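You operate a simulated robot arm through the tools that you are given. There is no shell and no other tool. Be economical: measure what you need, move in short steps, check, and stop when the job is done.

You are at the controls of a simulated two-armed robot. One attempt, no reset.

## Task
Pick up the orange canister from the inside of the carton on the low step with one hand, pass it to the other hand and put it in the inside of the tall carton. Set down upright: canister.

The check looks at the end state, three seconds after you hand in, the way a careful person would. Anything else that was tipped, shoved, dropped, spilled or broken makes it a failure.

## Robot
Two 7-joint arms with two-finger parallel grippers on one trunk, on a base that drives. Base frame: it is fixed to the floor where the robot stands at the start and does not move with it; the origin is under the middle of the robot, x ahead of it, y to its left, z up. Lengths are in cm, angles in rad, forces in N, time in s.
The left shoulder is at the start at [5, 16.5, 83], the right one opposite. With the tool pointing down near the work surface each hand reaches from about 10 to 66 cm from the robot's upright axis, wherever it stands, measured 20 degrees to its own side. Places, roughly: inside of the tall carton [110, 50, 60]. Payload 3.91 kg a hand.
Tool frame (each hand has its own): the origin (TCP) lies between the finger pads and is the grasp point; the fingertips stand 3 cm ahead of it; z points along the fingers, y is the line along which they close. Largest opening 11 cm; finger width 2, thickness 1; the body of the gripper, 4.8 by 11.2 cm, starts 5.5 cm behind the TCP.
Orientation is that of the tool frame in the base frame, as [roll, pitch, yaw] about the fixed x, y, z axes, in that order (R = Rz(yaw) Ry(pitch) Rx(roll)). With the fingers straight down and closing along the base's y, the tool's x points along the base's -x, its y along +y and its z along -z.

## Interface
- The arms move only by the tool play_rows. It takes "left_motion", "right_motion" or both (then of equal length, played together; a hand with none holds still); each is a list of rows, each a list of 3 entries, a list of its own where there are three numbers: the shift along the tool's x, y, z in m, then the turn, a rotation vector about the tool's x, y, z in degrees, then the finger opening in m, from 0 to 0.11. In form: [[[tx, ty, tz], [wx, wy, wz], fingers], ...]. A call has 1 to 8 rows; each row is the pose to reach, as a shift and turn from the pose commanded when the call began, along the tool's axes at that moment. Rows are played at 5 a second. More than 5 cm and 0.15 rad between two rows, or a gripper value outside its range, and nothing of the call is played. A pose out of reach is approached as far as the arm can. The call stops where the force on the tool passes 40 N (or 10 N more than at its start, if that is more) or the arm is blocked; 0.2 s more then pass. The fingers move at their own pace (about 4.5 cm/s each) and stop on an object; they squeeze with about 39 N. The grip force told is the motor's: it shows also when the fingers shut on nothing. Time passes only in rows, and 0.2 s behind the last, so rows that repeat a pose let the fingers close. It gives the time, the measured TCP pose, the force on the tool (base axes), the opening and the grip force at its end, in the units of the frame above (readings bear some noise), with the torque about the TCP (base axes, N m) and any sound that the robot's microphone picked up.
- Cameras (640 x 400 px; columns grow to the right, rows downward): "scene" is now at [11.58, 3.23, 101.09]; the picture's right is [0.34, -0.94, 0.00], its down [-0.44, -0.16, -0.88] and it looks along [0.83, 0.30, -0.47] (base axes); focal length 214 px, centre (320, 200). "left" rides on the left gripper at [7.2, -1.7, -10.3] in its tool frame; the picture's right is [0.23, 0.97, 0.00], its down [-0.76, 0.18, -0.62] and it looks along [-0.61, 0.14, 0.78] (tool axes); focal length 222 px, centre (320, 200). "right" rides on the right gripper at [7.2, 1.7, -10.3] in its tool frame; the picture's right is [-0.23, 0.97, 0.00], its down [-0.76, -0.18, -0.62] and it looks along [-0.61, -0.14, 0.78] (tool axes); focal length 222 px, centre (320, 200). There is no depth. A picture from a camera that has moved, and an enlarged one, comes with that camera's place and axes in the base frame and with its lens.
- capture(camera): a new picture of that camera. It takes no simulated time.
- lift_body(by): slides the trunk up (or, below 0, down) by that many cm; the arms and the scene camera ride with it, the base frame stays. It gives what a move gives, with no picture.
- roll_base(legs): drives the robot by 1 to 6 legs, each [ahead, left, turn to the left] in cm, cm and rad, along the robot's own axes; the way and the turn of a leg run together, so that a leg with both is an arc; at most 150 cm and 3.142 rad a leg. The arms and the cameras ride along, it lands a little off, and it stops where it bumps. It gives what a move gives.
- aim_head(pan, tilt): turns the head with the scene camera to pan (to the left, within 1.396 rad either way) and tilt (down, from -0.506 to 1.204), counted from straight ahead of the robot. It gives what a move gives.
- zoom(camera, box): a new picture of the part [left, top, right, bottom] of that camera's present view, enlarged. It takes no simulated time.
- sign_off(): hands the job in; it is judged then, once.

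Go step by step. Nothing tells you exact positions but the pictures and the camera data: compare them with the known pose of the tool, close in by small moves and look again before you grip or let go. The budget is 120 turns and 88 pictures, counting those below and the enlarged ones. Unless the task says otherwise, let go and move clear before handing in, and close with one line.

The tools are called after "Call:" as name(argument=value, ...) on one line, values as JSON. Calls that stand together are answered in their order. play_rows: Moves the arms, as the interface text tells. Its arguments: {"type":"object","properties":{"left_motion":{"type":"array","items":{"type":"array"}},"right_motion":{"type":"array","items":{"type":"array"}}},"required":[]} The other tools are called the same way: lift_body (by) slides the trunk up or down; roll_base (legs) drives the base; aim_head (pan, tilt) turns the head that bears the scene camera; capture (camera) takes a picture; zoom (camera, box) takes an enlarged picture of a part of a camera's view; sign_off () hands the job in.

At the start:

```text
time_s: 0.0
left_eef_pos: [43.16, 38.12, 89.49]
left_ee_rot: [-3.141, -0.001, 3.141]
left_ft_force: [-0.2, -0.6, -0.1]
left_wrist_torque: [0.0, -0.02, -0.03]
left_gripper_width: 11.0
left_finger_force: 0.1
right_eef_pos: [41.5, -4.22, 92.18]
right_ee_rot: [3.141, 0.0, 3.141]
right_ft_force: [0.4, 0.0, -0.3]
right_wrist_torque: [-0.05, 0.03, 0.0]
right_gripper_width: 11.0
right_finger_force: 0.0
trunk travel left (down, up): [-5.0, 45.3]
robot x, y, heading: [0.12, -0.18, -0.003]
head pan, tilt: [0.349, 0.487]
```

scene: 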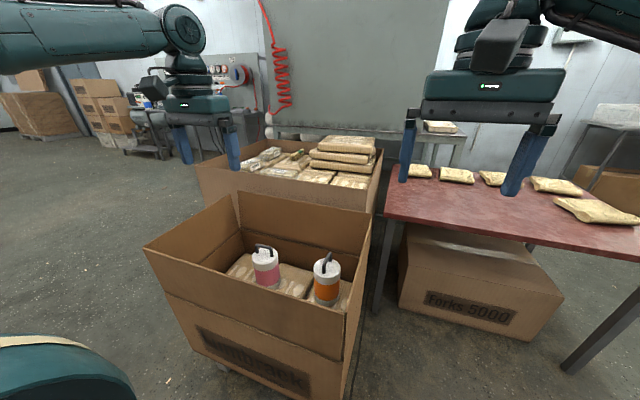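
right: 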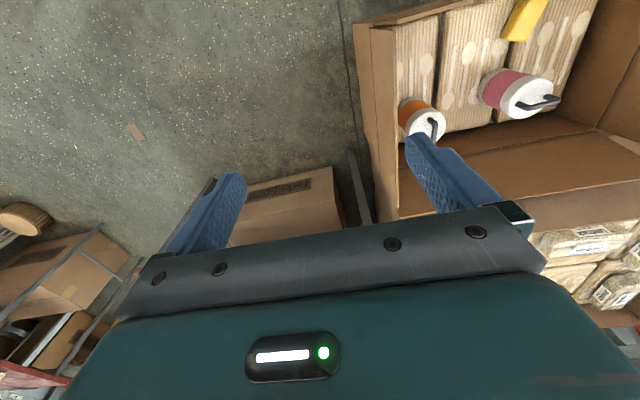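
left: 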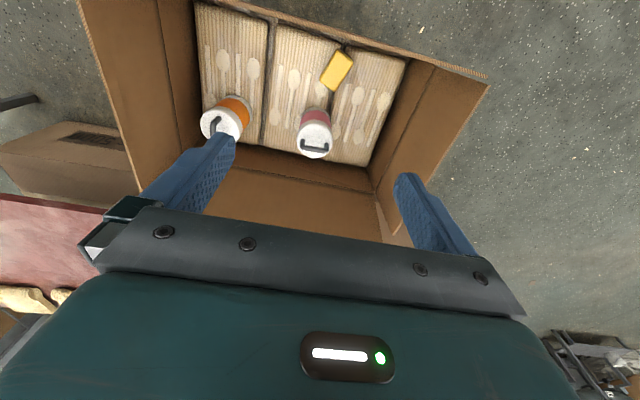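

I see the near carton (low step) holding an orange and a pink canister, and behind it the tall carton full of packages. The orange canister's top is at roughly [59, 18, 50]; I'll zoom in for detail.

Call:
zoom(camera="scene", box=[220, 220, 380, 320])

Call:
zoom(camera="scene", box=[190, 120, 390, 245])

Call:
zoom(camera="left", box=[180, 60, 360, 172])

Call:
zoom(camera="right", box=[360, 40, 560, 165])

```text
4.00 times, centred on (300, 270) of scene
camera zoom: at [11.58, 3.23, 101.09], right [0.34, -0.94, 0.0], down [-0.44, -0.16, -0.88], along [0.83, 0.3, -0.47], focal length 858 px, centre (400, -80)
```

zoom: 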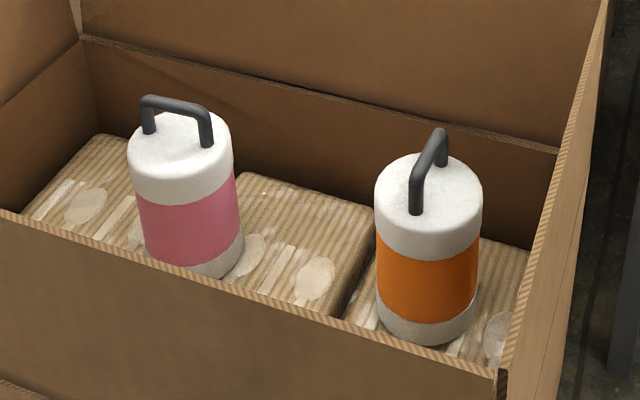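

```text
3.20 times, centred on (290, 182) of scene
camera zoom: at [11.58, 3.23, 101.09], right [0.34, -0.94, 0.0], down [-0.44, -0.16, -0.88], along [0.83, 0.3, -0.47], focal length 686 px, centre (416, 256)
```

zoom: 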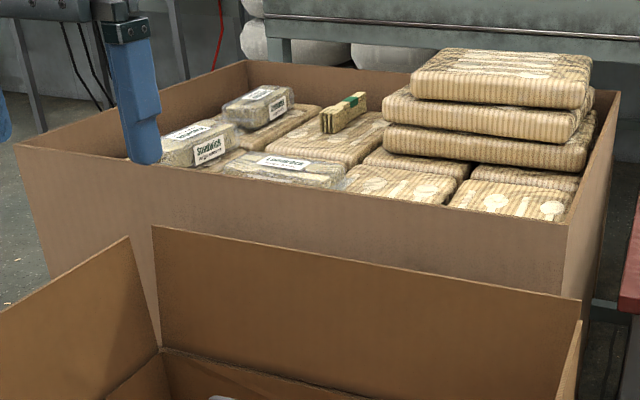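

```text
3.56 times, centred on (270, 116) of left
camera zoom: at [35.94, 36.56, 99.75], right [-0.23, 0.97, 0.0], down [0.76, 0.18, 0.62], along [0.61, 0.14, -0.78], focal length 790 px, centre (498, 499)
```

zoom: 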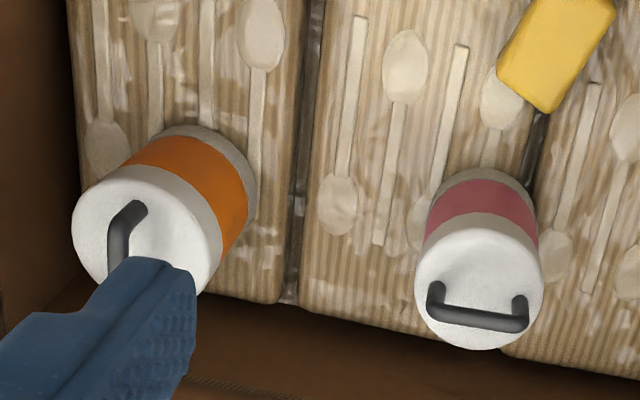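

```text
3.20 times, centred on (460, 102) of right
camera zoom: at [34.17, -2.64, 102.65], right [0.23, 0.97, 0.0], down [0.76, -0.18, 0.62], along [0.61, -0.14, -0.78], focal length 711 px, centre (-128, 512)
```

zoom: 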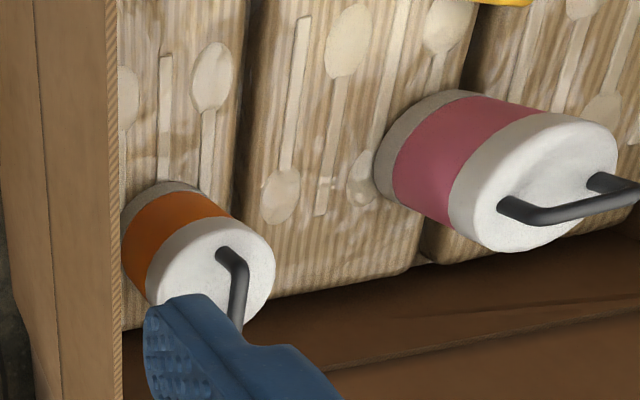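

The orange canister is about 8.7 cm wide and 13 cm tall, with its lid at about [59.9, 18.3, 49]. The near carton's rim is at about z 65. My plan is to pick with the left hand from above, pass to the right hand gripping low on the body, then drive round to the tall carton. First the left hand goes over the canister and the right hand moves aside.

Call:
play_rows(left_motion=[[[-0.028, -0.033, 0], [0, 0, 0], 0.11], [[-0.056, -0.066, 0], [0, 0, 0], 0.11], [[-0.084, -0.099, 0], [0, 0, 0], 0.11], [[-0.112, -0.132, 0], [0, 0, 0], 0.11], [[-0.14, -0.165, 0], [0, 0, 0], 0.11], [[-0.167, -0.198, 0], [0, 0, 0], 0.11], [[-0.167, -0.198, 0.04], [0, 0, 0], 0.11], [[-0.167, -0.198, 0.08], [0, 0, 0], 0.11]], right_motion=[[[0.01, -0.025, 0], [0, 0, 0], 0.11], [[0.02, -0.05, 0], [0, 0, 0], 0.11], [[0.03, -0.075, 0], [0, 0, 0], 0.11], [[0.04, -0.1, 0], [0, 0, 0], 0.11], [[0.05, -0.125, 0], [0, 0, 0], 0.11], [[0.06, -0.15, 0], [0, 0, 0], 0.11], [[0.06, -0.15, 0], [0, 0, 0], 0.11], [[0.06, -0.15, 0], [0, 0, 0], 0.11]])

Call:
capture(camera="left")

Call:
capture(camera="scene")

```text
time_s: 1.8
left_eef_pos: [54.55, 22.27, 81.11]
left_ee_rot: [-3.14, 0.0, -3.139]
left_ft_force: [0.5, 0.0, -0.1]
left_wrist_torque: [-0.02, -0.01, -0.02]
left_gripper_width: 11.0
left_finger_force: 0.0
left hand out of reach, approached as far as the arm can: row 4, 5, 6, 7, 8
right_eef_pos: [35.21, -19.3, 92.35]
right_ee_rot: [3.141, 0.0, -3.14]
right_ft_force: [-0.8, 0.6, 0.2]
right_wrist_torque: [0.03, -0.02, -0.04]
right_gripper_width: 10.99
right_finger_force: 0.0
trunk travel left (down, up): [-5.0, 45.3]
robot x, y, heading: [-0.05, 0.16, 0.001]
head pan, tilt: [0.349, 0.487]
```

```text
80 pictures are left
camera left: at [47.24, 20.79, 91.38], right [-0.23, 0.97, 0.0], down [0.76, 0.18, 0.62], along [0.61, 0.14, -0.78], focal length 222 px, centre (320, 200)
```

left: 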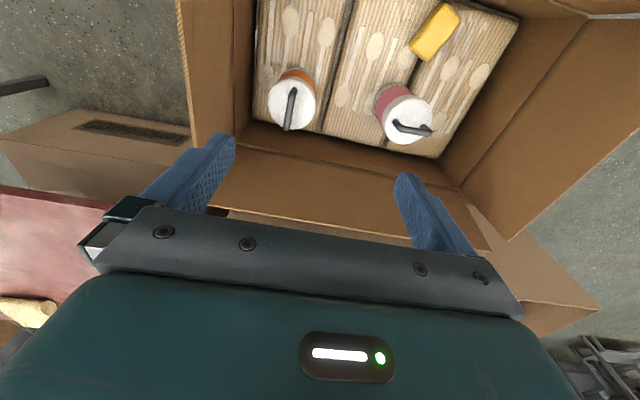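

```text
79 pictures are left
camera scene: at [11.57, 3.24, 101.1], right [0.34, -0.94, 0.0], down [-0.44, -0.16, -0.88], along [0.83, 0.3, -0.47], focal length 214 px, centre (320, 200)
```

scene: 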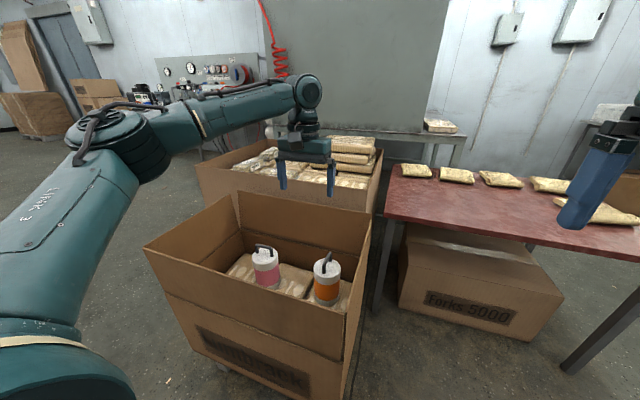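

At this height the reach is short: the hand is at x 54.5 and the canister re-checks at [59.9, 18.2]. Lower down the arm should reach farther, so I descend partway, staying above the handle.

Call:
play_rows(left_motion=[[[0, 0, 0.04], [0, 0, 0], 0.11], [[0, 0, 0.08], [0, 0, 0], 0.11], [[0, 0, 0.12], [0, 0, 0], 0.11], [[0, 0, 0.16], [0, 0, 0], 0.11], [[0, 0, 0.19], [0, 0, 0], 0.11], [[0, 0, 0.19], [0, 0, 0], 0.11]])

```text
time_s: 3.2
left_eef_pos: [53.26, 23.0, 62.38]
left_ee_rot: [3.14, 0.001, -3.14]
left_ft_force: [-0.3, -0.3, 0.0]
left_wrist_torque: [0.02, 0.0, 0.01]
left_gripper_width: 11.02
left_finger_force: 0.1
left hand out of reach, approached as far as the arm can: row 4, 5, 6
right_eef_pos: [35.4, -19.26, 92.25]
right_ee_rot: [3.14, -0.001, 3.139]
right_ft_force: [0.3, 0.5, -1.0]
right_wrist_torque: [-0.01, 0.02, 0.01]
right_gripper_width: 10.99
right_finger_force: 0.0
trunk travel left (down, up): [-5.0, 45.3]
robot x, y, heading: [0.29, -0.24, -0.001]
head pan, tilt: [0.349, 0.487]
```

The reach falls short here, so I'll need to drive forward a bit. I raise the hand and look down to check the clearance between the base and the carton.

Call:
play_rows(left_motion=[[[0, 0, -0.04], [0, 0, 0], 0.11], [[0, 0, -0.08], [0, 0, 0], 0.11], [[0, 0, -0.1], [0, 0, 0], 0.11]])

Call:
aim_head(pan=0.0, tilt=1.2)

Call:
capture(camera="scene")

```text
time_s: 4.0
left_eef_pos: [53.07, 23.21, 72.35]
left_ee_rot: [3.141, 0.0, 3.141]
left_ft_force: [-0.4, -0.3, -0.1]
left_wrist_torque: [-0.03, 0.01, 0.0]
left_gripper_width: 11.0
left_finger_force: 0.1
right_eef_pos: [35.39, -19.28, 92.33]
right_ee_rot: [3.141, 0.0, 3.14]
right_ft_force: [0.7, 0.2, -0.5]
right_wrist_torque: [0.02, -0.01, 0.0]
right_gripper_width: 11.0
right_finger_force: 0.0
trunk travel left (down, up): [-5.0, 45.3]
robot x, y, heading: [0.26, 0.08, -0.003]
head pan, tilt: [0.349, 0.487]
```

```text
time_s: 5.1
left_eef_pos: [53.24, 23.15, 72.39]
left_ee_rot: [-3.14, -0.001, -3.141]
left_ft_force: [-0.1, -0.4, -0.1]
left_wrist_torque: [0.02, -0.04, -0.02]
left_gripper_width: 11.0
left_finger_force: 0.0
right_eef_pos: [35.4, -19.31, 92.33]
right_ee_rot: [-3.141, -0.001, 3.14]
right_ft_force: [-0.4, -0.8, -0.4]
right_wrist_torque: [-0.04, 0.03, 0.02]
right_gripper_width: 10.99
right_finger_force: 0.0
trunk travel left (down, up): [-5.0, 45.3]
robot x, y, heading: [0.06, 0.15, 0.001]
head pan, tilt: [0.0, 1.201]
```

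```text
78 pictures are left
camera scene: at [8.61, 0.11, 95.62], right [0.0, -1.0, 0.0], down [-0.93, 0.0, -0.36], along [0.36, 0.0, -0.93], focal length 214 px, centre (320, 200)
```

scene: 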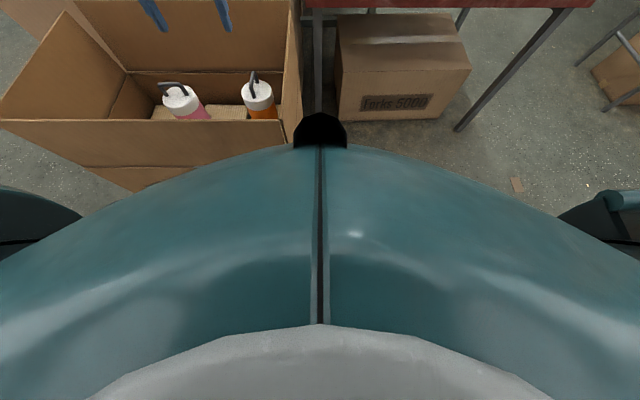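

The torso hides the base, but the carton's near wall is about 36 cm from the axis. I try 7 cm forward.

Call:
roll_base(legs=[[7, 0, 0]])

Call:
aim_head(pan=0.3, tilt=0.6)

Call:
capture(camera="left")

Call:
capture(camera="scene")

```text
time_s: 6.1
left_eef_pos: [60.13, 23.22, 72.57]
left_ee_rot: [-3.14, 0.001, 3.14]
left_ft_force: [0.9, 0.1, -0.6]
left_wrist_torque: [0.01, 0.02, 0.04]
left_gripper_width: 10.99
left_finger_force: 0.0
right_eef_pos: [42.33, -19.27, 92.21]
right_ee_rot: [-3.142, -0.001, -3.141]
right_ft_force: [-1.0, 0.9, 0.4]
right_wrist_torque: [0.01, 0.02, -0.01]
right_gripper_width: 10.99
right_finger_force: 0.0
trunk travel left (down, up): [-5.0, 45.3]
robot x, y, heading: [7.15, -0.25, -0.002]
head pan, tilt: [0.0, 1.201]
```

```text
time_s: 7.1
left_eef_pos: [60.06, 23.15, 72.41]
left_ee_rot: [-3.141, -0.001, -3.142]
left_ft_force: [-0.9, 0.1, 0.0]
left_wrist_torque: [0.01, 0.0, -0.02]
left_gripper_width: 11.0
left_finger_force: 0.0
right_eef_pos: [42.23, -19.13, 92.31]
right_ee_rot: [-3.14, 0.002, 3.141]
right_ft_force: [-0.8, -0.1, -0.8]
right_wrist_torque: [0.02, 0.0, 0.04]
right_gripper_width: 11.03
right_finger_force: 0.0
trunk travel left (down, up): [-5.0, 45.3]
robot x, y, heading: [7.09, -0.21, 0.001]
head pan, tilt: [0.3, 0.6]
```

```text
77 pictures are left
camera left: at [52.83, 21.58, 82.71], right [-0.23, 0.97, 0.0], down [0.76, 0.18, 0.62], along [0.61, 0.14, -0.78], focal length 222 px, centre (320, 200)
```

left: 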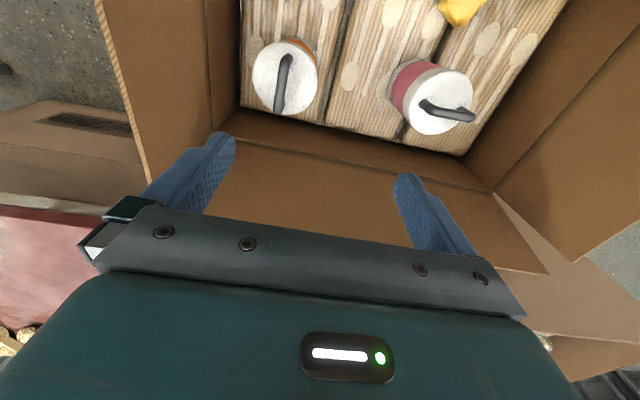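

```text
76 pictures are left
camera scene: at [18.45, 2.72, 100.07], right [0.3, -0.96, 0.0], down [-0.54, -0.17, -0.82], along [0.79, 0.24, -0.57], focal length 214 px, centre (320, 200)
```

scene: 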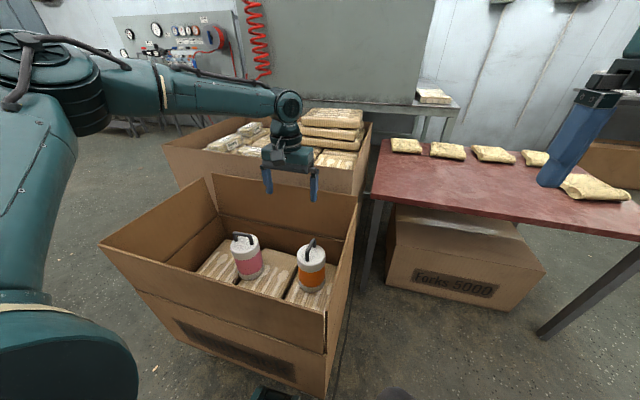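

Clean drive. The canister re-checks at [59.8, 18.2], so I centre over it and come down to just above the handle.

Call:
play_rows(left_motion=[[[0.001, -0.025, 0], [0, 0, 0], 0.11], [[0.002, -0.049, 0], [0, 0, 0], 0.11], [[0.002, -0.049, 0.04], [0, 0, 0], 0.11], [[0.002, -0.049, 0.08], [0, 0, 0], 0.11], [[0.002, -0.049, 0.12], [0, 0, 0], 0.11], [[0.002, -0.049, 0.155], [0, 0, 0], 0.11], [[0.002, -0.049, 0.155], [0, 0, 0], 0.11]])

Call:
capture(camera="left")

Call:
zoom(camera="scene", box=[200, 170, 400, 295])

```text
time_s: 8.7
left_eef_pos: [56.83, 21.0, 59.26]
left_ee_rot: [3.141, 0.001, -3.142]
left_ft_force: [0.2, 0.6, -0.4]
left_wrist_torque: [0.0, -0.04, -0.01]
left_gripper_width: 11.02
left_finger_force: 0.2
left hand out of reach, approached as far as the arm can: row 2, 3, 4, 5, 6, 7
right_eef_pos: [42.36, -19.28, 92.17]
right_ee_rot: [3.141, 0.001, 3.141]
right_ft_force: [-0.8, -0.1, -0.2]
right_wrist_torque: [0.01, -0.01, 0.0]
right_gripper_width: 11.01
right_finger_force: 0.1
trunk travel left (down, up): [-5.0, 45.3]
robot x, y, heading: [6.93, 0.09, -0.0]
head pan, tilt: [0.3, 0.6]
```

```text
75 pictures are left
camera left: at [49.53, 19.44, 69.49], right [-0.23, 0.97, 0.0], down [0.76, 0.18, 0.62], along [0.61, 0.14, -0.78], focal length 222 px, centre (320, 200)
```

left: 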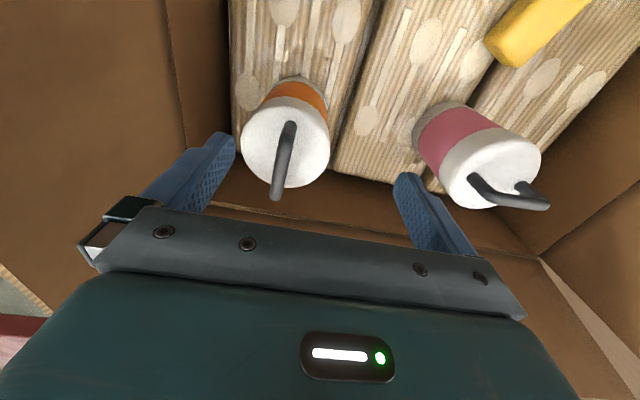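

```text
3.20 times, centred on (300, 232) of scene
camera zoom: at [18.46, 2.72, 100.08], right [0.3, -0.96, 0.0], down [-0.54, -0.17, -0.83], along [0.79, 0.24, -0.56], focal length 686 px, centre (384, 96)
```

zoom: 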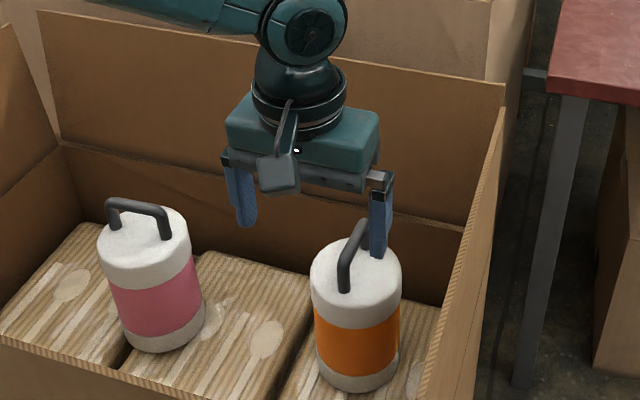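

The arm is still at its reach limit, shrinking with depth. I raise the hand, lower the trunk 5 cm and inch forward 5 cm.

Call:
play_rows(left_motion=[[[0, 0, -0.04], [0, 0, 0], 0.11], [[0, 0, -0.08], [0, 0, 0], 0.11], [[0, 0, -0.12], [0, 0, 0], 0.11], [[0, 0, -0.15], [0, 0, 0], 0.11]])

Call:
lift_body(by=-4.9)

Call:
roll_base(legs=[[5, 0, 0]])

```text
time_s: 9.7
left_eef_pos: [56.68, 20.84, 74.25]
left_ee_rot: [3.141, 0.0, 3.141]
left_ft_force: [-0.2, -0.3, 0.6]
left_wrist_torque: [-0.04, -0.01, 0.04]
left_gripper_width: 11.0
left_finger_force: 0.0
right_eef_pos: [42.33, -19.2, 92.17]
right_ee_rot: [-3.141, 0.0, -3.142]
right_ft_force: [0.1, 0.2, -1.0]
right_wrist_torque: [-0.01, -0.01, 0.0]
right_gripper_width: 11.0
right_finger_force: 0.1
trunk travel left (down, up): [-5.0, 45.3]
robot x, y, heading: [6.78, -0.2, -0.002]
head pan, tilt: [0.3, 0.6]
```

```text
time_s: 10.6
left_eef_pos: [56.81, 20.91, 69.23]
left_ee_rot: [-3.141, 0.0, 3.141]
left_ft_force: [1.1, -0.9, -0.8]
left_wrist_torque: [-0.01, 0.03, -0.02]
left_gripper_width: 11.02
left_finger_force: 0.0
right_eef_pos: [42.38, -19.21, 87.32]
right_ee_rot: [3.141, 0.001, 3.142]
right_ft_force: [-0.1, -0.4, 0.2]
right_wrist_torque: [-0.05, -0.01, 0.0]
right_gripper_width: 11.01
right_finger_force: 0.1
trunk travel left (down, up): [-0.1, 50.2]
robot x, y, heading: [6.71, 0.24, 0.003]
head pan, tilt: [0.3, 0.6]
```

```text
time_s: 11.6
left_eef_pos: [57.58, 20.9, 69.32]
left_ee_rot: [-3.141, 0.002, -3.141]
left_ft_force: [-0.5, 0.1, -0.5]
left_wrist_torque: [0.01, 0.01, -0.03]
left_gripper_width: 11.01
left_finger_force: 0.0
right_eef_pos: [43.14, -19.23, 87.28]
right_ee_rot: [-3.141, 0.002, -3.14]
right_ft_force: [0.2, 0.0, -0.3]
right_wrist_torque: [-0.02, 0.03, -0.03]
right_gripper_width: 10.99
right_finger_force: 0.0
trunk travel left (down, up): [-0.1, 50.2]
robot x, y, heading: [8.19, 0.21, 0.004]
head pan, tilt: [0.3, 0.6]
stopped in leg 1: the robot was blocked; the commanded pose is now the measured one
```

The base just touched at 8 cm ahead, so I back off 1 cm. With the trunk lowered I then try reaching the spot at z 62.

Call:
roll_base(legs=[[-1, 0, 0]])

Call:
play_rows(left_motion=[[[-0.015, -0.013, 0], [0, 0, 0], 0.11], [[-0.031, -0.027, 0], [0, 0, 0], 0.11], [[-0.031, -0.027, 0.03], [0, 0, 0], 0.11], [[-0.031, -0.027, 0.06], [0, 0, 0], 0.11], [[-0.031, -0.027, 0.09], [0, 0, 0], 0.11], [[-0.031, -0.027, 0.12], [0, 0, 0], 0.11]])

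Call:
capture(camera="left")

Call:
capture(camera="scene")

```text
time_s: 12.3
left_eef_pos: [56.55, 20.9, 69.23]
left_ee_rot: [3.141, 0.001, -3.14]
left_ft_force: [0.2, -0.2, 0.5]
left_wrist_torque: [0.0, -0.01, 0.02]
left_gripper_width: 11.0
left_finger_force: 0.0
right_eef_pos: [42.16, -19.25, 87.33]
right_ee_rot: [3.141, 0.002, -3.14]
right_ft_force: [-0.4, -0.1, 0.4]
right_wrist_torque: [0.01, -0.01, 0.02]
right_gripper_width: 10.99
right_finger_force: 0.1
trunk travel left (down, up): [-0.1, 50.2]
robot x, y, heading: [7.04, 0.09, 0.006]
head pan, tilt: [0.3, 0.6]
```

```text
time_s: 13.7
left_eef_pos: [57.86, 19.78, 58.13]
left_ee_rot: [-3.138, 0.005, -3.14]
left_ft_force: [-0.6, -0.2, -0.4]
left_wrist_torque: [0.01, 0.0, 0.0]
left_gripper_width: 11.0
left_finger_force: 0.1
left hand out of reach, approached as far as the arm can: row 3, 4, 5, 6
right_eef_pos: [42.13, -19.18, 87.33]
right_ee_rot: [-3.142, 0.001, -3.139]
right_ft_force: [-0.4, -0.4, 0.2]
right_wrist_torque: [0.01, 0.03, 0.0]
right_gripper_width: 10.99
right_finger_force: 0.1
trunk travel left (down, up): [-0.1, 50.2]
robot x, y, heading: [6.93, -0.02, 0.003]
head pan, tilt: [0.3, 0.6]
```

```text
73 pictures are left
camera left: at [50.56, 18.2, 68.41], right [-0.23, 0.97, 0.0], down [0.76, 0.18, 0.63], along [0.61, 0.14, -0.78], focal length 222 px, centre (320, 200)
```

left: 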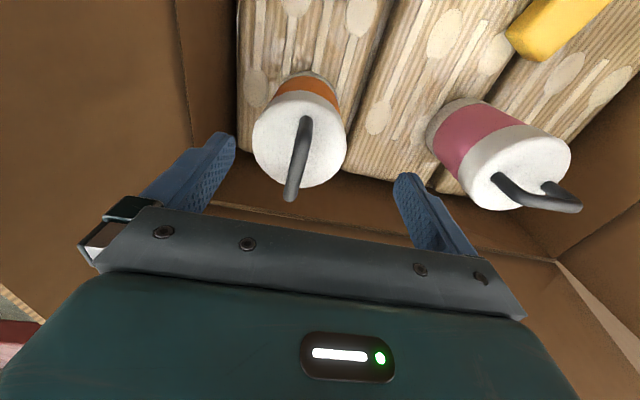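

```text
72 pictures are left
camera scene: at [18.27, 2.68, 95.18], right [0.3, -0.95, 0.0], down [-0.54, -0.17, -0.83], along [0.79, 0.24, -0.56], focal length 214 px, centre (320, 200)
```

scene: 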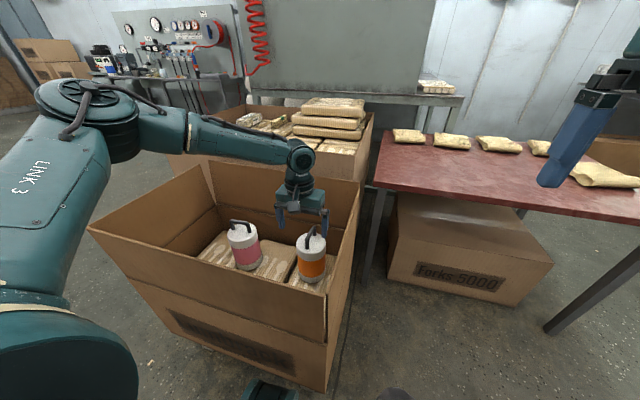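

The fingers are about 2 cm short in x and 1.5 cm off in y. I test whether a lateral nudge at this height gets there.

Call:
play_rows(left_motion=[[[-0.01, -0.008, 0], [0, 0, 0], 0.11], [[-0.02, -0.016, 0], [0, 0, 0], 0.11], [[-0.02, -0.016, 0], [0, 0, 0], 0.11]])

```text
time_s: 14.5
left_eef_pos: [58.18, 19.71, 58.86]
left_ee_rot: [-3.137, 0.003, -3.14]
left_ft_force: [-0.1, -0.3, 0.3]
left_wrist_torque: [0.01, 0.03, 0.01]
left_gripper_width: 11.01
left_finger_force: 0.0
left hand out of reach, approached as far as the arm can: row 1, 2, 3
right_eef_pos: [42.18, -19.21, 87.42]
right_ee_rot: [3.141, 0.003, -3.14]
right_ft_force: [0.1, 0.9, -0.5]
right_wrist_torque: [0.0, 0.0, 0.04]
right_gripper_width: 11.03
right_finger_force: 0.0
trunk travel left (down, up): [-0.1, 50.2]
robot x, y, heading: [6.92, -0.16, -0.002]
head pan, tilt: [0.3, 0.6]
```

That is a true limit at this standing place. I'll raise the left hand and re-position the robot to the right of the carton at about (32, -26), where the canister is much closer to the left shoulder.

Call:
play_rows(left_motion=[[[0, 0, -0.045], [0, 0, 0], 0.11], [[0, 0, -0.09], [0, 0, 0], 0.11], [[0, 0, -0.135], [0, 0, 0], 0.11], [[0, 0, -0.18], [0, 0, 0], 0.11], [[0.035, 0.01, -0.21], [0, 0, 0], 0.11], [[0.08, 0.02, -0.23], [0, 0, 0], 0.11], [[0.12, 0.03, -0.25], [0, 0, 0], 0.11], [[0.16, 0.03, -0.25], [0, 0, 0], 0.11]])

Call:
roll_base(legs=[[-4, 0, 0], [0, -26, 0], [27, 0, 0]])

Call:
aim_head(pan=0.8, tilt=0.6)

Call:
capture(camera="scene")

```text
refused: row 6 steps farther than a row can; nothing moved
```

```text
time_s: 18.9
left_eef_pos: [67.25, -5.51, 58.91]
left_ee_rot: [-3.141, 0.005, -3.121]
left_ft_force: [-0.4, -1.4, 0.1]
left_wrist_torque: [-0.03, 0.0, 0.0]
left_gripper_width: 10.97
left_finger_force: 0.0
right_eef_pos: [52.05, -44.83, 87.17]
right_ee_rot: [3.141, -0.005, -3.124]
right_ft_force: [0.1, 0.5, -0.5]
right_wrist_torque: [0.01, -0.01, 0.02]
right_gripper_width: 11.01
right_finger_force: 0.0
trunk travel left (down, up): [-0.1, 50.2]
robot x, y, heading: [16.31, -25.9, 0.018]
head pan, tilt: [0.3, 0.6]
stopped in leg 3: the robot was blocked; the commanded pose is now the measured one
```

```text
time_s: 19.8
left_eef_pos: [67.21, -5.64, 58.82]
left_ee_rot: [-3.141, 0.002, -3.12]
left_ft_force: [0.2, 0.3, -0.6]
left_wrist_torque: [0.02, -0.01, -0.01]
left_gripper_width: 11.0
left_finger_force: 0.1
right_eef_pos: [52.12, -44.81, 87.21]
right_ee_rot: [-3.14, -0.004, -3.124]
right_ft_force: [-0.3, 0.4, 1.0]
right_wrist_torque: [0.01, -0.01, 0.03]
right_gripper_width: 11.0
right_finger_force: 0.1
trunk travel left (down, up): [-0.1, 50.2]
robot x, y, heading: [16.31, -26.74, 0.023]
head pan, tilt: [0.799, 0.6]
```

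```text
71 pictures are left
camera scene: at [25.29, -19.66, 95.18], right [0.73, -0.68, 0.0], down [-0.39, -0.41, -0.83], along [0.56, 0.6, -0.56], focal length 214 px, centre (320, 200)
```

scene: 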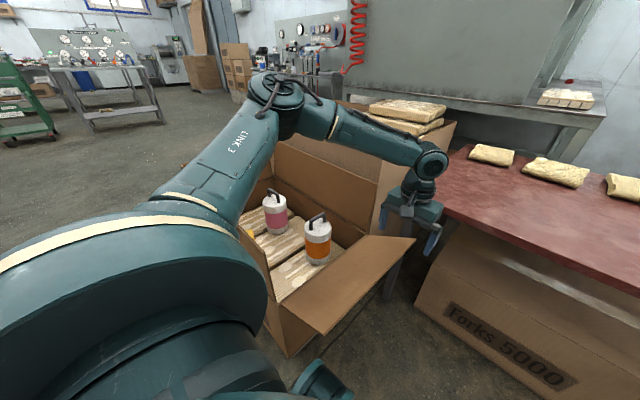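

Important: the raise was refused while the base still drove, so the hand swept sideways past the carton's right wall. I need to inspect that closely before anything else moves.

Call:
zoom(camera="scene", box=[220, 170, 460, 360])

Call:
capture(camera="right")

Call:
capture(camera="left")

```text
2.11 times, centred on (340, 265) of scene
camera zoom: at [25.29, -19.66, 95.18], right [0.73, -0.68, 0.0], down [-0.39, -0.41, -0.83], along [0.56, 0.6, -0.56], focal length 452 px, centre (278, 63)
```

zoom: 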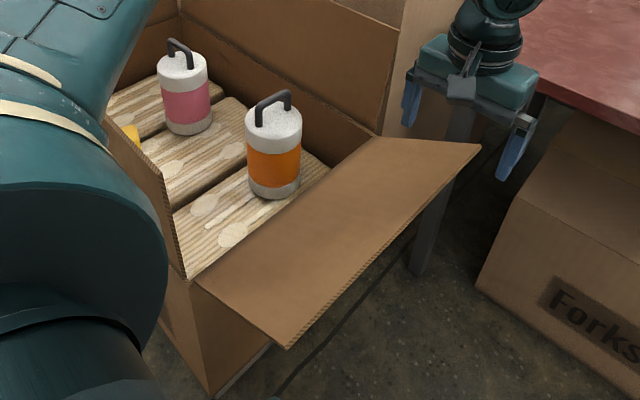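

```text
69 pictures are left
camera right: at [44.8, -43.29, 97.6], right [0.21, 0.98, 0.0], down [0.77, -0.16, 0.62], along [0.61, -0.13, -0.78], focal length 222 px, centre (320, 200)
```

right: 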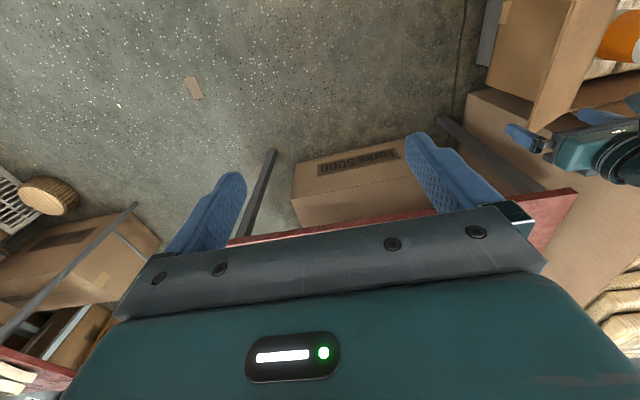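

```text
68 pictures are left
camera left: at [59.94, -7.3, 69.1], right [-0.25, 0.97, 0.0], down [0.76, 0.19, 0.62], along [0.61, 0.15, -0.78], focal length 222 px, centre (320, 200)
```

left: 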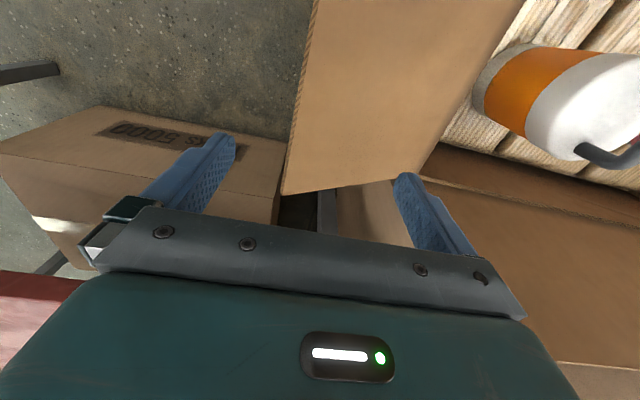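

The carton's right flap is hinged and my hand pushed it outward; it stands between my left fingers now. I'll raise the left hand straight up out of it and see whether the flap springs back.

Call:
play_rows(left_motion=[[[0, 0, -0.03], [0, 0, 0], 0.11], [[0, 0, -0.06], [0, 0, 0], 0.11], [[0, 0, -0.1], [0, 0, 0], 0.11], [[0, 0, -0.14], [0, 0, 0], 0.11], [[0, 0, -0.18], [0, 0, 0], 0.11], [[0, 0, -0.22], [0, 0, 0], 0.11]])

Call:
capture(camera="scene")

Call:
capture(camera="left")

```text
time_s: 21.2
left_eef_pos: [66.96, -5.61, 80.1]
left_ee_rot: [-3.141, 0.001, -3.12]
left_ft_force: [-0.3, -1.1, -0.4]
left_wrist_torque: [0.01, 0.0, 0.01]
left_gripper_width: 10.97
left_finger_force: 0.0
left hand out of reach, approached as far as the arm can: row 6
right_eef_pos: [52.07, -44.77, 87.19]
right_ee_rot: [3.141, -0.003, -3.125]
right_ft_force: [-0.5, -0.4, -0.8]
right_wrist_torque: [0.01, -0.03, -0.01]
right_gripper_width: 11.01
right_finger_force: 0.0
trunk travel left (down, up): [-0.1, 50.2]
robot x, y, heading: [16.18, -26.21, 0.019]
head pan, tilt: [0.799, 0.6]
```

```text
67 pictures are left
camera scene: at [25.27, -19.68, 95.18], right [0.73, -0.68, 0.0], down [-0.39, -0.41, -0.83], along [0.56, 0.6, -0.56], focal length 214 px, centre (320, 200)
```

scene: 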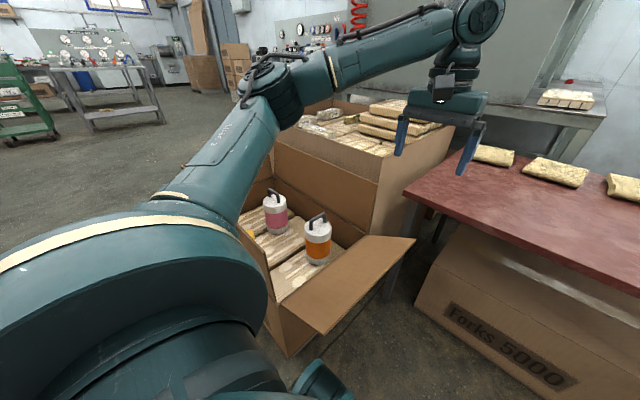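

```text
66 pictures are left
camera left: at [59.78, -7.35, 90.29], right [-0.25, 0.97, 0.0], down [0.76, 0.19, 0.62], along [0.61, 0.15, -0.78], focal length 222 px, centre (320, 200)
```

left: 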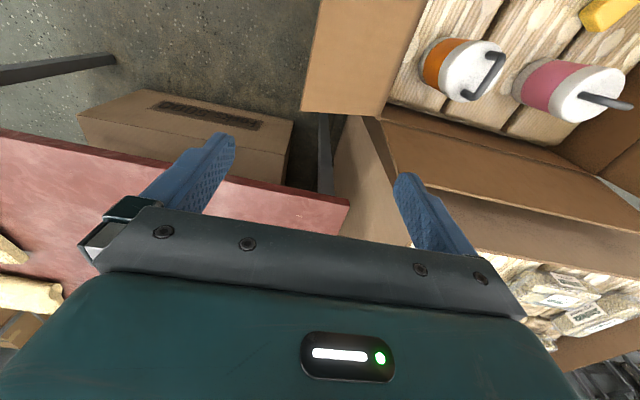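

The flap stays folded out (friction hinge), so I should stand it back up. I'll bring the left hand outside it, lower, and sweep it back to upright.

Call:
play_rows(left_motion=[[[0.03, -0.026, 0], [0, 0, 0], 0.11], [[0.06, -0.052, 0], [0, 0, 0], 0.11], [[0.09, -0.078, 0], [0, 0, 0], 0.11], [[0.12, -0.104, 0], [0, 0, 0], 0.11], [[0.15, -0.132, 0], [0, 0, 0], 0.11], [[0.15, -0.152, 0.04], [0, 0, 0], 0.11], [[0.15, -0.152, 0.085], [0, 0, 0], 0.11], [[0.15, -0.152, 0.125], [0, 0, 0], 0.11]])

Call:
capture(camera="scene")

```text
time_s: 23.0
left_eef_pos: [50.28, -17.08, 72.63]
left_ee_rot: [-3.137, 0.003, -3.115]
left_ft_force: [-0.6, 0.2, 0.1]
left_wrist_torque: [-0.02, 0.02, 0.0]
left_gripper_width: 10.99
left_finger_force: 0.0
left hand out of reach, approached as far as the arm can: row 3, 4, 5, 6, 7, 8
right_eef_pos: [51.98, -44.78, 87.29]
right_ee_rot: [-3.14, -0.005, -3.124]
right_ft_force: [0.3, -0.5, 0.0]
right_wrist_torque: [0.01, 0.02, -0.02]
right_gripper_width: 11.01
right_finger_force: 0.1
trunk travel left (down, up): [-0.1, 50.2]
robot x, y, heading: [16.29, -26.1, 0.022]
head pan, tilt: [0.799, 0.6]
```

```text
65 pictures are left
camera scene: at [25.32, -19.66, 95.17], right [0.73, -0.68, 0.0], down [-0.39, -0.41, -0.82], along [0.56, 0.6, -0.57], focal length 214 px, centre (320, 200)
```

scene: 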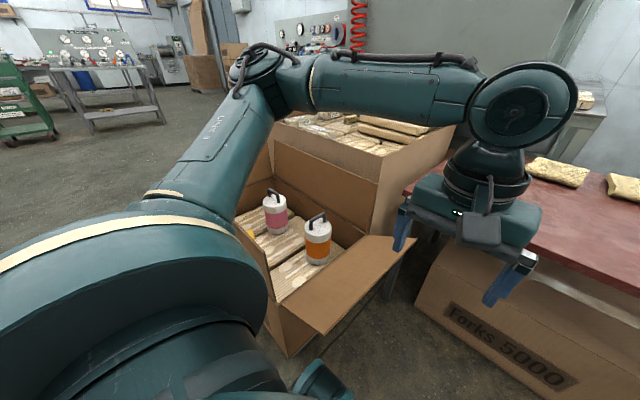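

The left arm is cramped here, and the right hand suits pushing the flap better from the front position. I'll raise the left hand, and only after that succeeds drive back to the front.

Call:
play_rows(left_motion=[[[0, 0.02, -0.04], [0, 0, 0], 0.11], [[0, 0.06, -0.06], [0, 0, 0], 0.11], [[0, 0.1, -0.08], [0, 0, 0], 0.11], [[0, 0.14, -0.1], [0, 0, 0], 0.11]])

```text
time_s: 24.0
left_eef_pos: [50.06, -2.76, 82.63]
left_ee_rot: [-3.139, 0.002, -3.121]
left_ft_force: [0.0, -0.7, -0.1]
left_wrist_torque: [0.02, 0.03, 0.01]
left_gripper_width: 11.01
left_finger_force: 0.0
right_eef_pos: [52.17, -44.76, 87.25]
right_ee_rot: [3.141, -0.004, -3.124]
right_ft_force: [0.4, -0.9, -0.4]
right_wrist_torque: [-0.01, 0.03, -0.01]
right_gripper_width: 11.0
right_finger_force: 0.0
trunk travel left (down, up): [-0.1, 50.2]
robot x, y, heading: [16.13, -26.21, 0.021]
head pan, tilt: [0.799, 0.6]
```

Both hands are well above the carton (z 82 and 87). I drive back to the front position and look.

Call:
roll_base(legs=[[-13, 0, -0.02], [0, 26, 0]])

Call:
aim_head(pan=0.1, tilt=0.65)

Call:
capture(camera="scene")

Call:
capture(camera="right")

```text
time_s: 27.8
left_eef_pos: [37.62, 22.46, 82.51]
left_ee_rot: [-3.141, 0.002, -3.142]
left_ft_force: [1.0, -0.3, -1.1]
left_wrist_torque: [0.0, -0.01, 0.02]
left_gripper_width: 11.02
left_finger_force: 0.0
right_eef_pos: [38.61, -19.3, 87.12]
right_ee_rot: [-3.139, -0.004, 3.139]
right_ft_force: [-0.7, -0.6, 0.1]
right_wrist_torque: [0.0, 0.0, 0.0]
right_gripper_width: 11.01
right_finger_force: 0.0
trunk travel left (down, up): [-0.1, 50.2]
robot x, y, heading: [3.13, -0.5, 0.0]
head pan, tilt: [0.799, 0.6]
```

```text
time_s: 28.9
left_eef_pos: [37.62, 22.47, 82.68]
left_ee_rot: [-3.14, 0.0, 3.141]
left_ft_force: [-0.4, 1.3, 0.1]
left_wrist_torque: [0.02, -0.01, -0.01]
left_gripper_width: 10.99
left_finger_force: 0.0
right_eef_pos: [38.59, -19.41, 87.25]
right_ee_rot: [-3.14, -0.004, 3.138]
right_ft_force: [0.8, -0.7, 0.3]
right_wrist_torque: [0.01, 0.02, -0.01]
right_gripper_width: 11.0
right_finger_force: 0.1
trunk travel left (down, up): [-0.1, 50.2]
robot x, y, heading: [3.28, -0.28, -0.003]
head pan, tilt: [0.099, 0.649]
```

```text
64 pictures are left
camera scene: at [14.89, 0.82, 94.75], right [0.1, -1.0, 0.0], down [-0.6, -0.06, -0.8], along [0.79, 0.08, -0.6], focal length 214 px, centre (320, 200)
```

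scene: 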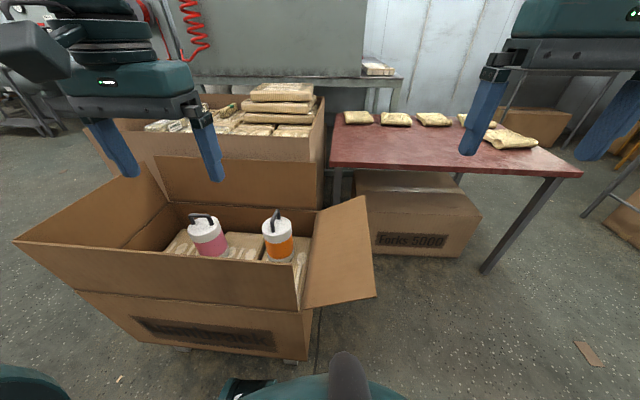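

```text
63 pictures are left
camera right: at [31.44, -17.75, 97.6], right [0.23, 0.97, 0.0], down [0.76, -0.18, 0.62], along [0.6, -0.14, -0.78], focal length 222 px, centre (320, 200)
```

right: 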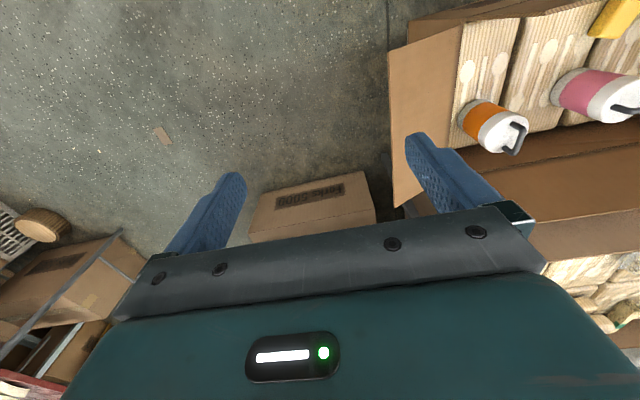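

The flap's outer edge is at y about -8, z 57. I bring the right hand down outside it, to about [50, -21, 57].

Call:
play_rows(right_motion=[[[-0.038, -0.008, 0], [0, 0, 0], 0.11], [[-0.076, -0.016, 0.01], [0, 0, 0], 0.11], [[-0.114, -0.02, 0.04], [0, 0, 0], 0.11], [[-0.114, -0.02, 0.09], [0, 0, 0], 0.11], [[-0.114, -0.02, 0.14], [0, 0, 0], 0.11], [[-0.114, -0.02, 0.19], [0, 0, 0], 0.11], [[-0.114, -0.02, 0.24], [0, 0, 0], 0.11], [[-0.114, -0.02, 0.29], [0, 0, 0], 0.11]])

Call:
capture(camera="scene")

```text
time_s: 30.7
left_eef_pos: [37.56, 22.35, 82.76]
left_ee_rot: [-3.142, 0.003, -3.141]
left_ft_force: [0.3, 0.1, -0.4]
left_wrist_torque: [-0.01, 0.0, 0.01]
left_gripper_width: 11.01
left_finger_force: 0.1
right_eef_pos: [49.81, -21.22, 58.2]
right_ee_rot: [-3.141, -0.005, 3.139]
right_ft_force: [-0.7, -0.1, 0.1]
right_wrist_torque: [-0.03, 0.0, -0.03]
right_gripper_width: 10.99
right_finger_force: 0.1
trunk travel left (down, up): [-0.1, 50.2]
robot x, y, heading: [3.43, -0.18, -0.006]
head pan, tilt: [0.099, 0.649]
```

```text
62 pictures are left
camera scene: at [14.88, 0.82, 94.76], right [0.1, -1.0, 0.0], down [-0.6, -0.06, -0.8], along [0.79, 0.08, -0.6], focal length 214 px, centre (320, 200)
```

scene: 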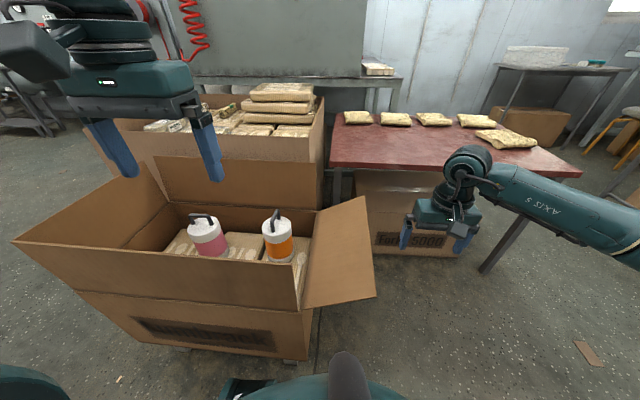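

Clear of the flap; now I sweep gently left to stand it up.

Call:
play_rows(right_motion=[[[0, 0.03, 0], [0, 0, 0], 0.11], [[0, 0.06, 0], [0, 0, 0], 0.11], [[0, 0.09, 0], [0, 0, 0], 0.11], [[0, 0.115, 0], [0, 0, 0], 0.11], [[0, 0.14, 0], [0, 0, 0], 0.11], [[0, 0.165, 0], [0, 0, 0], 0.11], [[0, 0.185, 0], [0, 0, 0], 0.11], [[0, 0.2, 0], [0, 0, 0], 0.11]])

Call:
capture(camera="scene")

```text
time_s: 31.5
left_eef_pos: [37.58, 22.26, 82.85]
left_ee_rot: [3.141, 0.003, 3.137]
left_ft_force: [-0.5, 0.5, -0.1]
left_wrist_torque: [-0.01, 0.01, 0.0]
left_gripper_width: 11.0
left_finger_force: 0.2
right_eef_pos: [49.88, -13.89, 58.39]
right_ee_rot: [-3.119, -0.01, 3.127]
right_ft_force: [-9.7, -23.4, 13.5]
right_wrist_torque: [0.06, 0.35, 0.59]
right_gripper_width: 9.84
right_finger_force: 0.1
trunk travel left (down, up): [-0.1, 50.2]
robot x, y, heading: [3.2, 0.07, -0.007]
head pan, tilt: [0.099, 0.649]
stopped in row 4 (right hand): the force on the tool passed its limit at 51 N (the readings are from after the stop); the commanded pose is now the measured one
```

```text
61 pictures are left
camera scene: at [14.78, 0.63, 94.79], right [0.09, -1.0, 0.0], down [-0.6, -0.06, -0.8], along [0.79, 0.08, -0.6], focal length 214 px, centre (320, 200)
```

scene: 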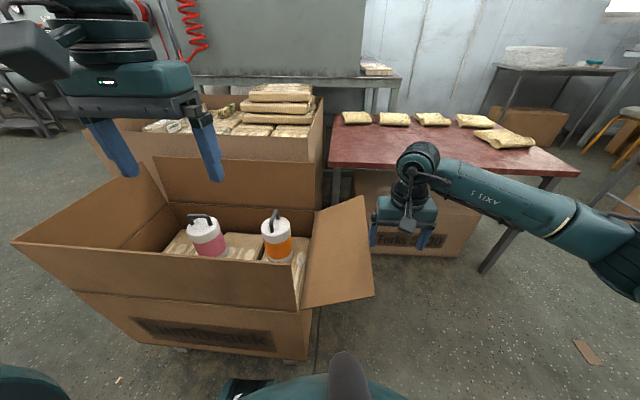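

The flap resists: the push stopped at about 51 N. I'll try much slower, tiny increments in case it is a stiff, damped hinge.

Call:
play_rows(right_motion=[[[0, 0.002, 0], [0, 0, 0], 0.11], [[0, 0.004, 0], [0, 0, 0], 0.11], [[0, 0.006, 0], [0, 0, 0], 0.11], [[0, 0.008, 0], [0, 0, 0], 0.11], [[0, 0.01, 0], [0, 0, 0], 0.11], [[0, 0.012, 0], [0, 0, 0], 0.11], [[0, 0.014, 0], [0, 0, 0], 0.11], [[0, 0.016, 0], [0, 0, 0], 0.11]])

Call:
zoom(camera="scene", box=[240, 170, 480, 320])

```text
time_s: 32.1
left_eef_pos: [37.61, 22.17, 82.66]
left_ee_rot: [-3.141, 0.003, 3.139]
left_ft_force: [-0.3, 0.2, -0.9]
left_wrist_torque: [-0.02, 0.01, -0.01]
left_gripper_width: 10.99
left_finger_force: 0.0
right_eef_pos: [49.89, -13.89, 58.39]
right_ee_rot: [-3.106, -0.008, 3.119]
right_ft_force: [-7.7, -20.7, 12.1]
right_wrist_torque: [-0.01, 0.32, 0.55]
right_gripper_width: 9.94
right_finger_force: 0.0
trunk travel left (down, up): [-0.1, 50.2]
robot x, y, heading: [3.11, -0.08, -0.005]
head pan, tilt: [0.099, 0.649]
stopped in row 2 (right hand): the force on the tool passed its limit at 41 N (the readings are from after the stop); the commanded pose is now the measured one
```

```text
2.67 times, centred on (360, 245) of scene
camera zoom: at [14.78, 0.6, 94.76], right [0.09, -1.0, 0.0], down [-0.6, -0.06, -0.8], along [0.79, 0.07, -0.6], focal length 572 px, centre (213, 80)
```

zoom: 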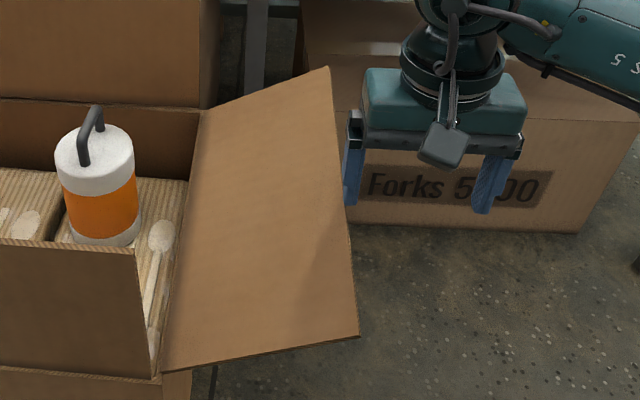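

The reading shows my finger was dragging the flap edge downward (friction), so little of the push turned it. I'll instead follow the edge's arc, up and inward together.

Call:
play_rows(right_motion=[[[0, 0.006, -0.008], [0, 0, 0], 0.11], [[0, 0.014, -0.016], [0, 0, 0], 0.11], [[0, 0.029, -0.029], [0, 0, 0], 0.11], [[0, 0.042, -0.039], [0, 0, 0], 0.11], [[0, 0.057, -0.049], [0, 0, 0], 0.11], [[0, 0.087, -0.063], [0, 0, 0], 0.11], [[0, 0.12, -0.072], [0, 0, 0], 0.11], [[0, 0.15, -0.075], [0, 0, 0], 0.11]])

Call:
zoom(camera="scene", box=[240, 170, 480, 320])

```text
time_s: 32.7
left_eef_pos: [37.55, 22.08, 82.75]
left_ee_rot: [-3.141, 0.005, 3.136]
left_ft_force: [0.4, 0.0, 1.1]
left_wrist_torque: [-0.01, 0.04, 0.01]
left_gripper_width: 10.99
left_finger_force: 0.0
right_eef_pos: [49.98, -12.65, 60.09]
right_ee_rot: [-3.103, -0.007, 3.118]
right_ft_force: [-9.0, -19.1, 15.2]
right_wrist_torque: [0.27, 0.34, 0.58]
right_gripper_width: 10.0
right_finger_force: 0.0
trunk travel left (down, up): [-0.1, 50.2]
robot x, y, heading: [3.19, -0.29, -0.012]
head pan, tilt: [0.099, 0.649]
stopped in row 3 (right hand): the force on the tool passed its limit at 42 N (the readings are from after the stop); the commanded pose is now the measured one
```

```text
2.67 times, centred on (360, 245) of scene
camera zoom: at [14.76, 0.56, 94.76], right [0.09, -1.0, 0.0], down [-0.6, -0.05, -0.8], along [0.79, 0.07, -0.6], focal length 572 px, centre (213, 80)
```

zoom: 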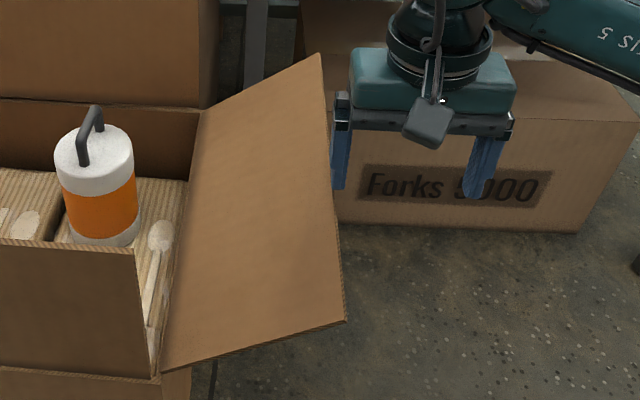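

It is turning upward a few degrees. I continue along the arc more slowly, with more upward motion.

Call:
play_rows(right_motion=[[[0, 0.001, -0.005], [0, 0, 0], 0.11], [[0, 0.004, -0.009], [0, 0, 0], 0.11], [[0, 0.007, -0.012], [0, 0, 0], 0.11], [[0, 0.01, -0.015], [0, 0, 0], 0.11], [[0, 0.013, -0.018], [0, 0, 0], 0.11], [[0, 0.016, -0.021], [0, 0, 0], 0.11], [[0, 0.019, -0.023], [0, 0, 0], 0.11], [[0, 0.022, -0.025], [0, 0, 0], 0.11]])

```text
time_s: 34.5
left_eef_pos: [37.51, 22.22, 82.77]
left_ee_rot: [3.141, 0.005, 3.138]
left_ft_force: [0.4, 0.3, -0.4]
left_wrist_torque: [0.01, -0.03, 0.02]
left_gripper_width: 11.01
left_finger_force: 0.0
right_eef_pos: [50.07, -10.12, 62.76]
right_ee_rot: [-3.106, -0.005, 3.115]
right_ft_force: [-2.8, -22.6, 27.6]
right_wrist_torque: [0.83, 0.16, 0.27]
right_gripper_width: 9.78
right_finger_force: 0.1
trunk travel left (down, up): [-0.1, 50.2]
robot x, y, heading: [2.88, -0.69, -0.008]
head pan, tilt: [0.099, 0.649]
```

No stop this time and the hand moved with the flap. Continue the same way.

Call:
play_rows(right_motion=[[[0, 0.002, -0.006], [0, 0, 0], 0.11], [[0, 0.006, -0.011], [0, 0, 0], 0.11], [[0, 0.01, -0.016], [0, 0, 0], 0.11], [[0, 0.014, -0.02], [0, 0, 0], 0.11], [[0, 0.018, -0.023], [0, 0, 0], 0.11], [[0, 0.022, -0.026], [0, 0, 0], 0.11], [[0, 0.026, -0.028], [0, 0, 0], 0.11], [[0, 0.03, -0.03], [0, 0, 0], 0.11]])

Call:
zoom(camera="scene", box=[240, 170, 480, 320])

```text
time_s: 36.3
left_eef_pos: [37.64, 22.2, 82.63]
left_ee_rot: [-3.141, 0.002, 3.139]
left_ft_force: [-0.8, 0.4, 0.1]
left_wrist_torque: [-0.02, 0.01, 0.01]
left_gripper_width: 11.02
left_finger_force: 0.0
right_eef_pos: [50.18, -6.86, 65.34]
right_ee_rot: [-3.107, -0.008, 3.119]
right_ft_force: [0.1, 0.8, -0.7]
right_wrist_torque: [0.0, -0.02, -0.01]
right_gripper_width: 11.0
right_finger_force: 0.1
trunk travel left (down, up): [-0.1, 50.2]
robot x, y, heading: [3.08, -0.63, -0.002]
head pan, tilt: [0.099, 0.649]
```

```text
2.67 times, centred on (360, 245) of scene
camera zoom: at [14.87, 0.67, 94.75], right [0.09, -1.0, 0.0], down [-0.6, -0.06, -0.8], along [0.79, 0.07, -0.6], focal length 572 px, centre (213, 80)
```

zoom: 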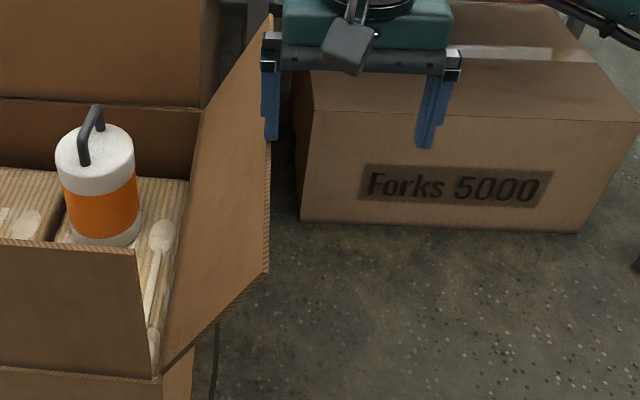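

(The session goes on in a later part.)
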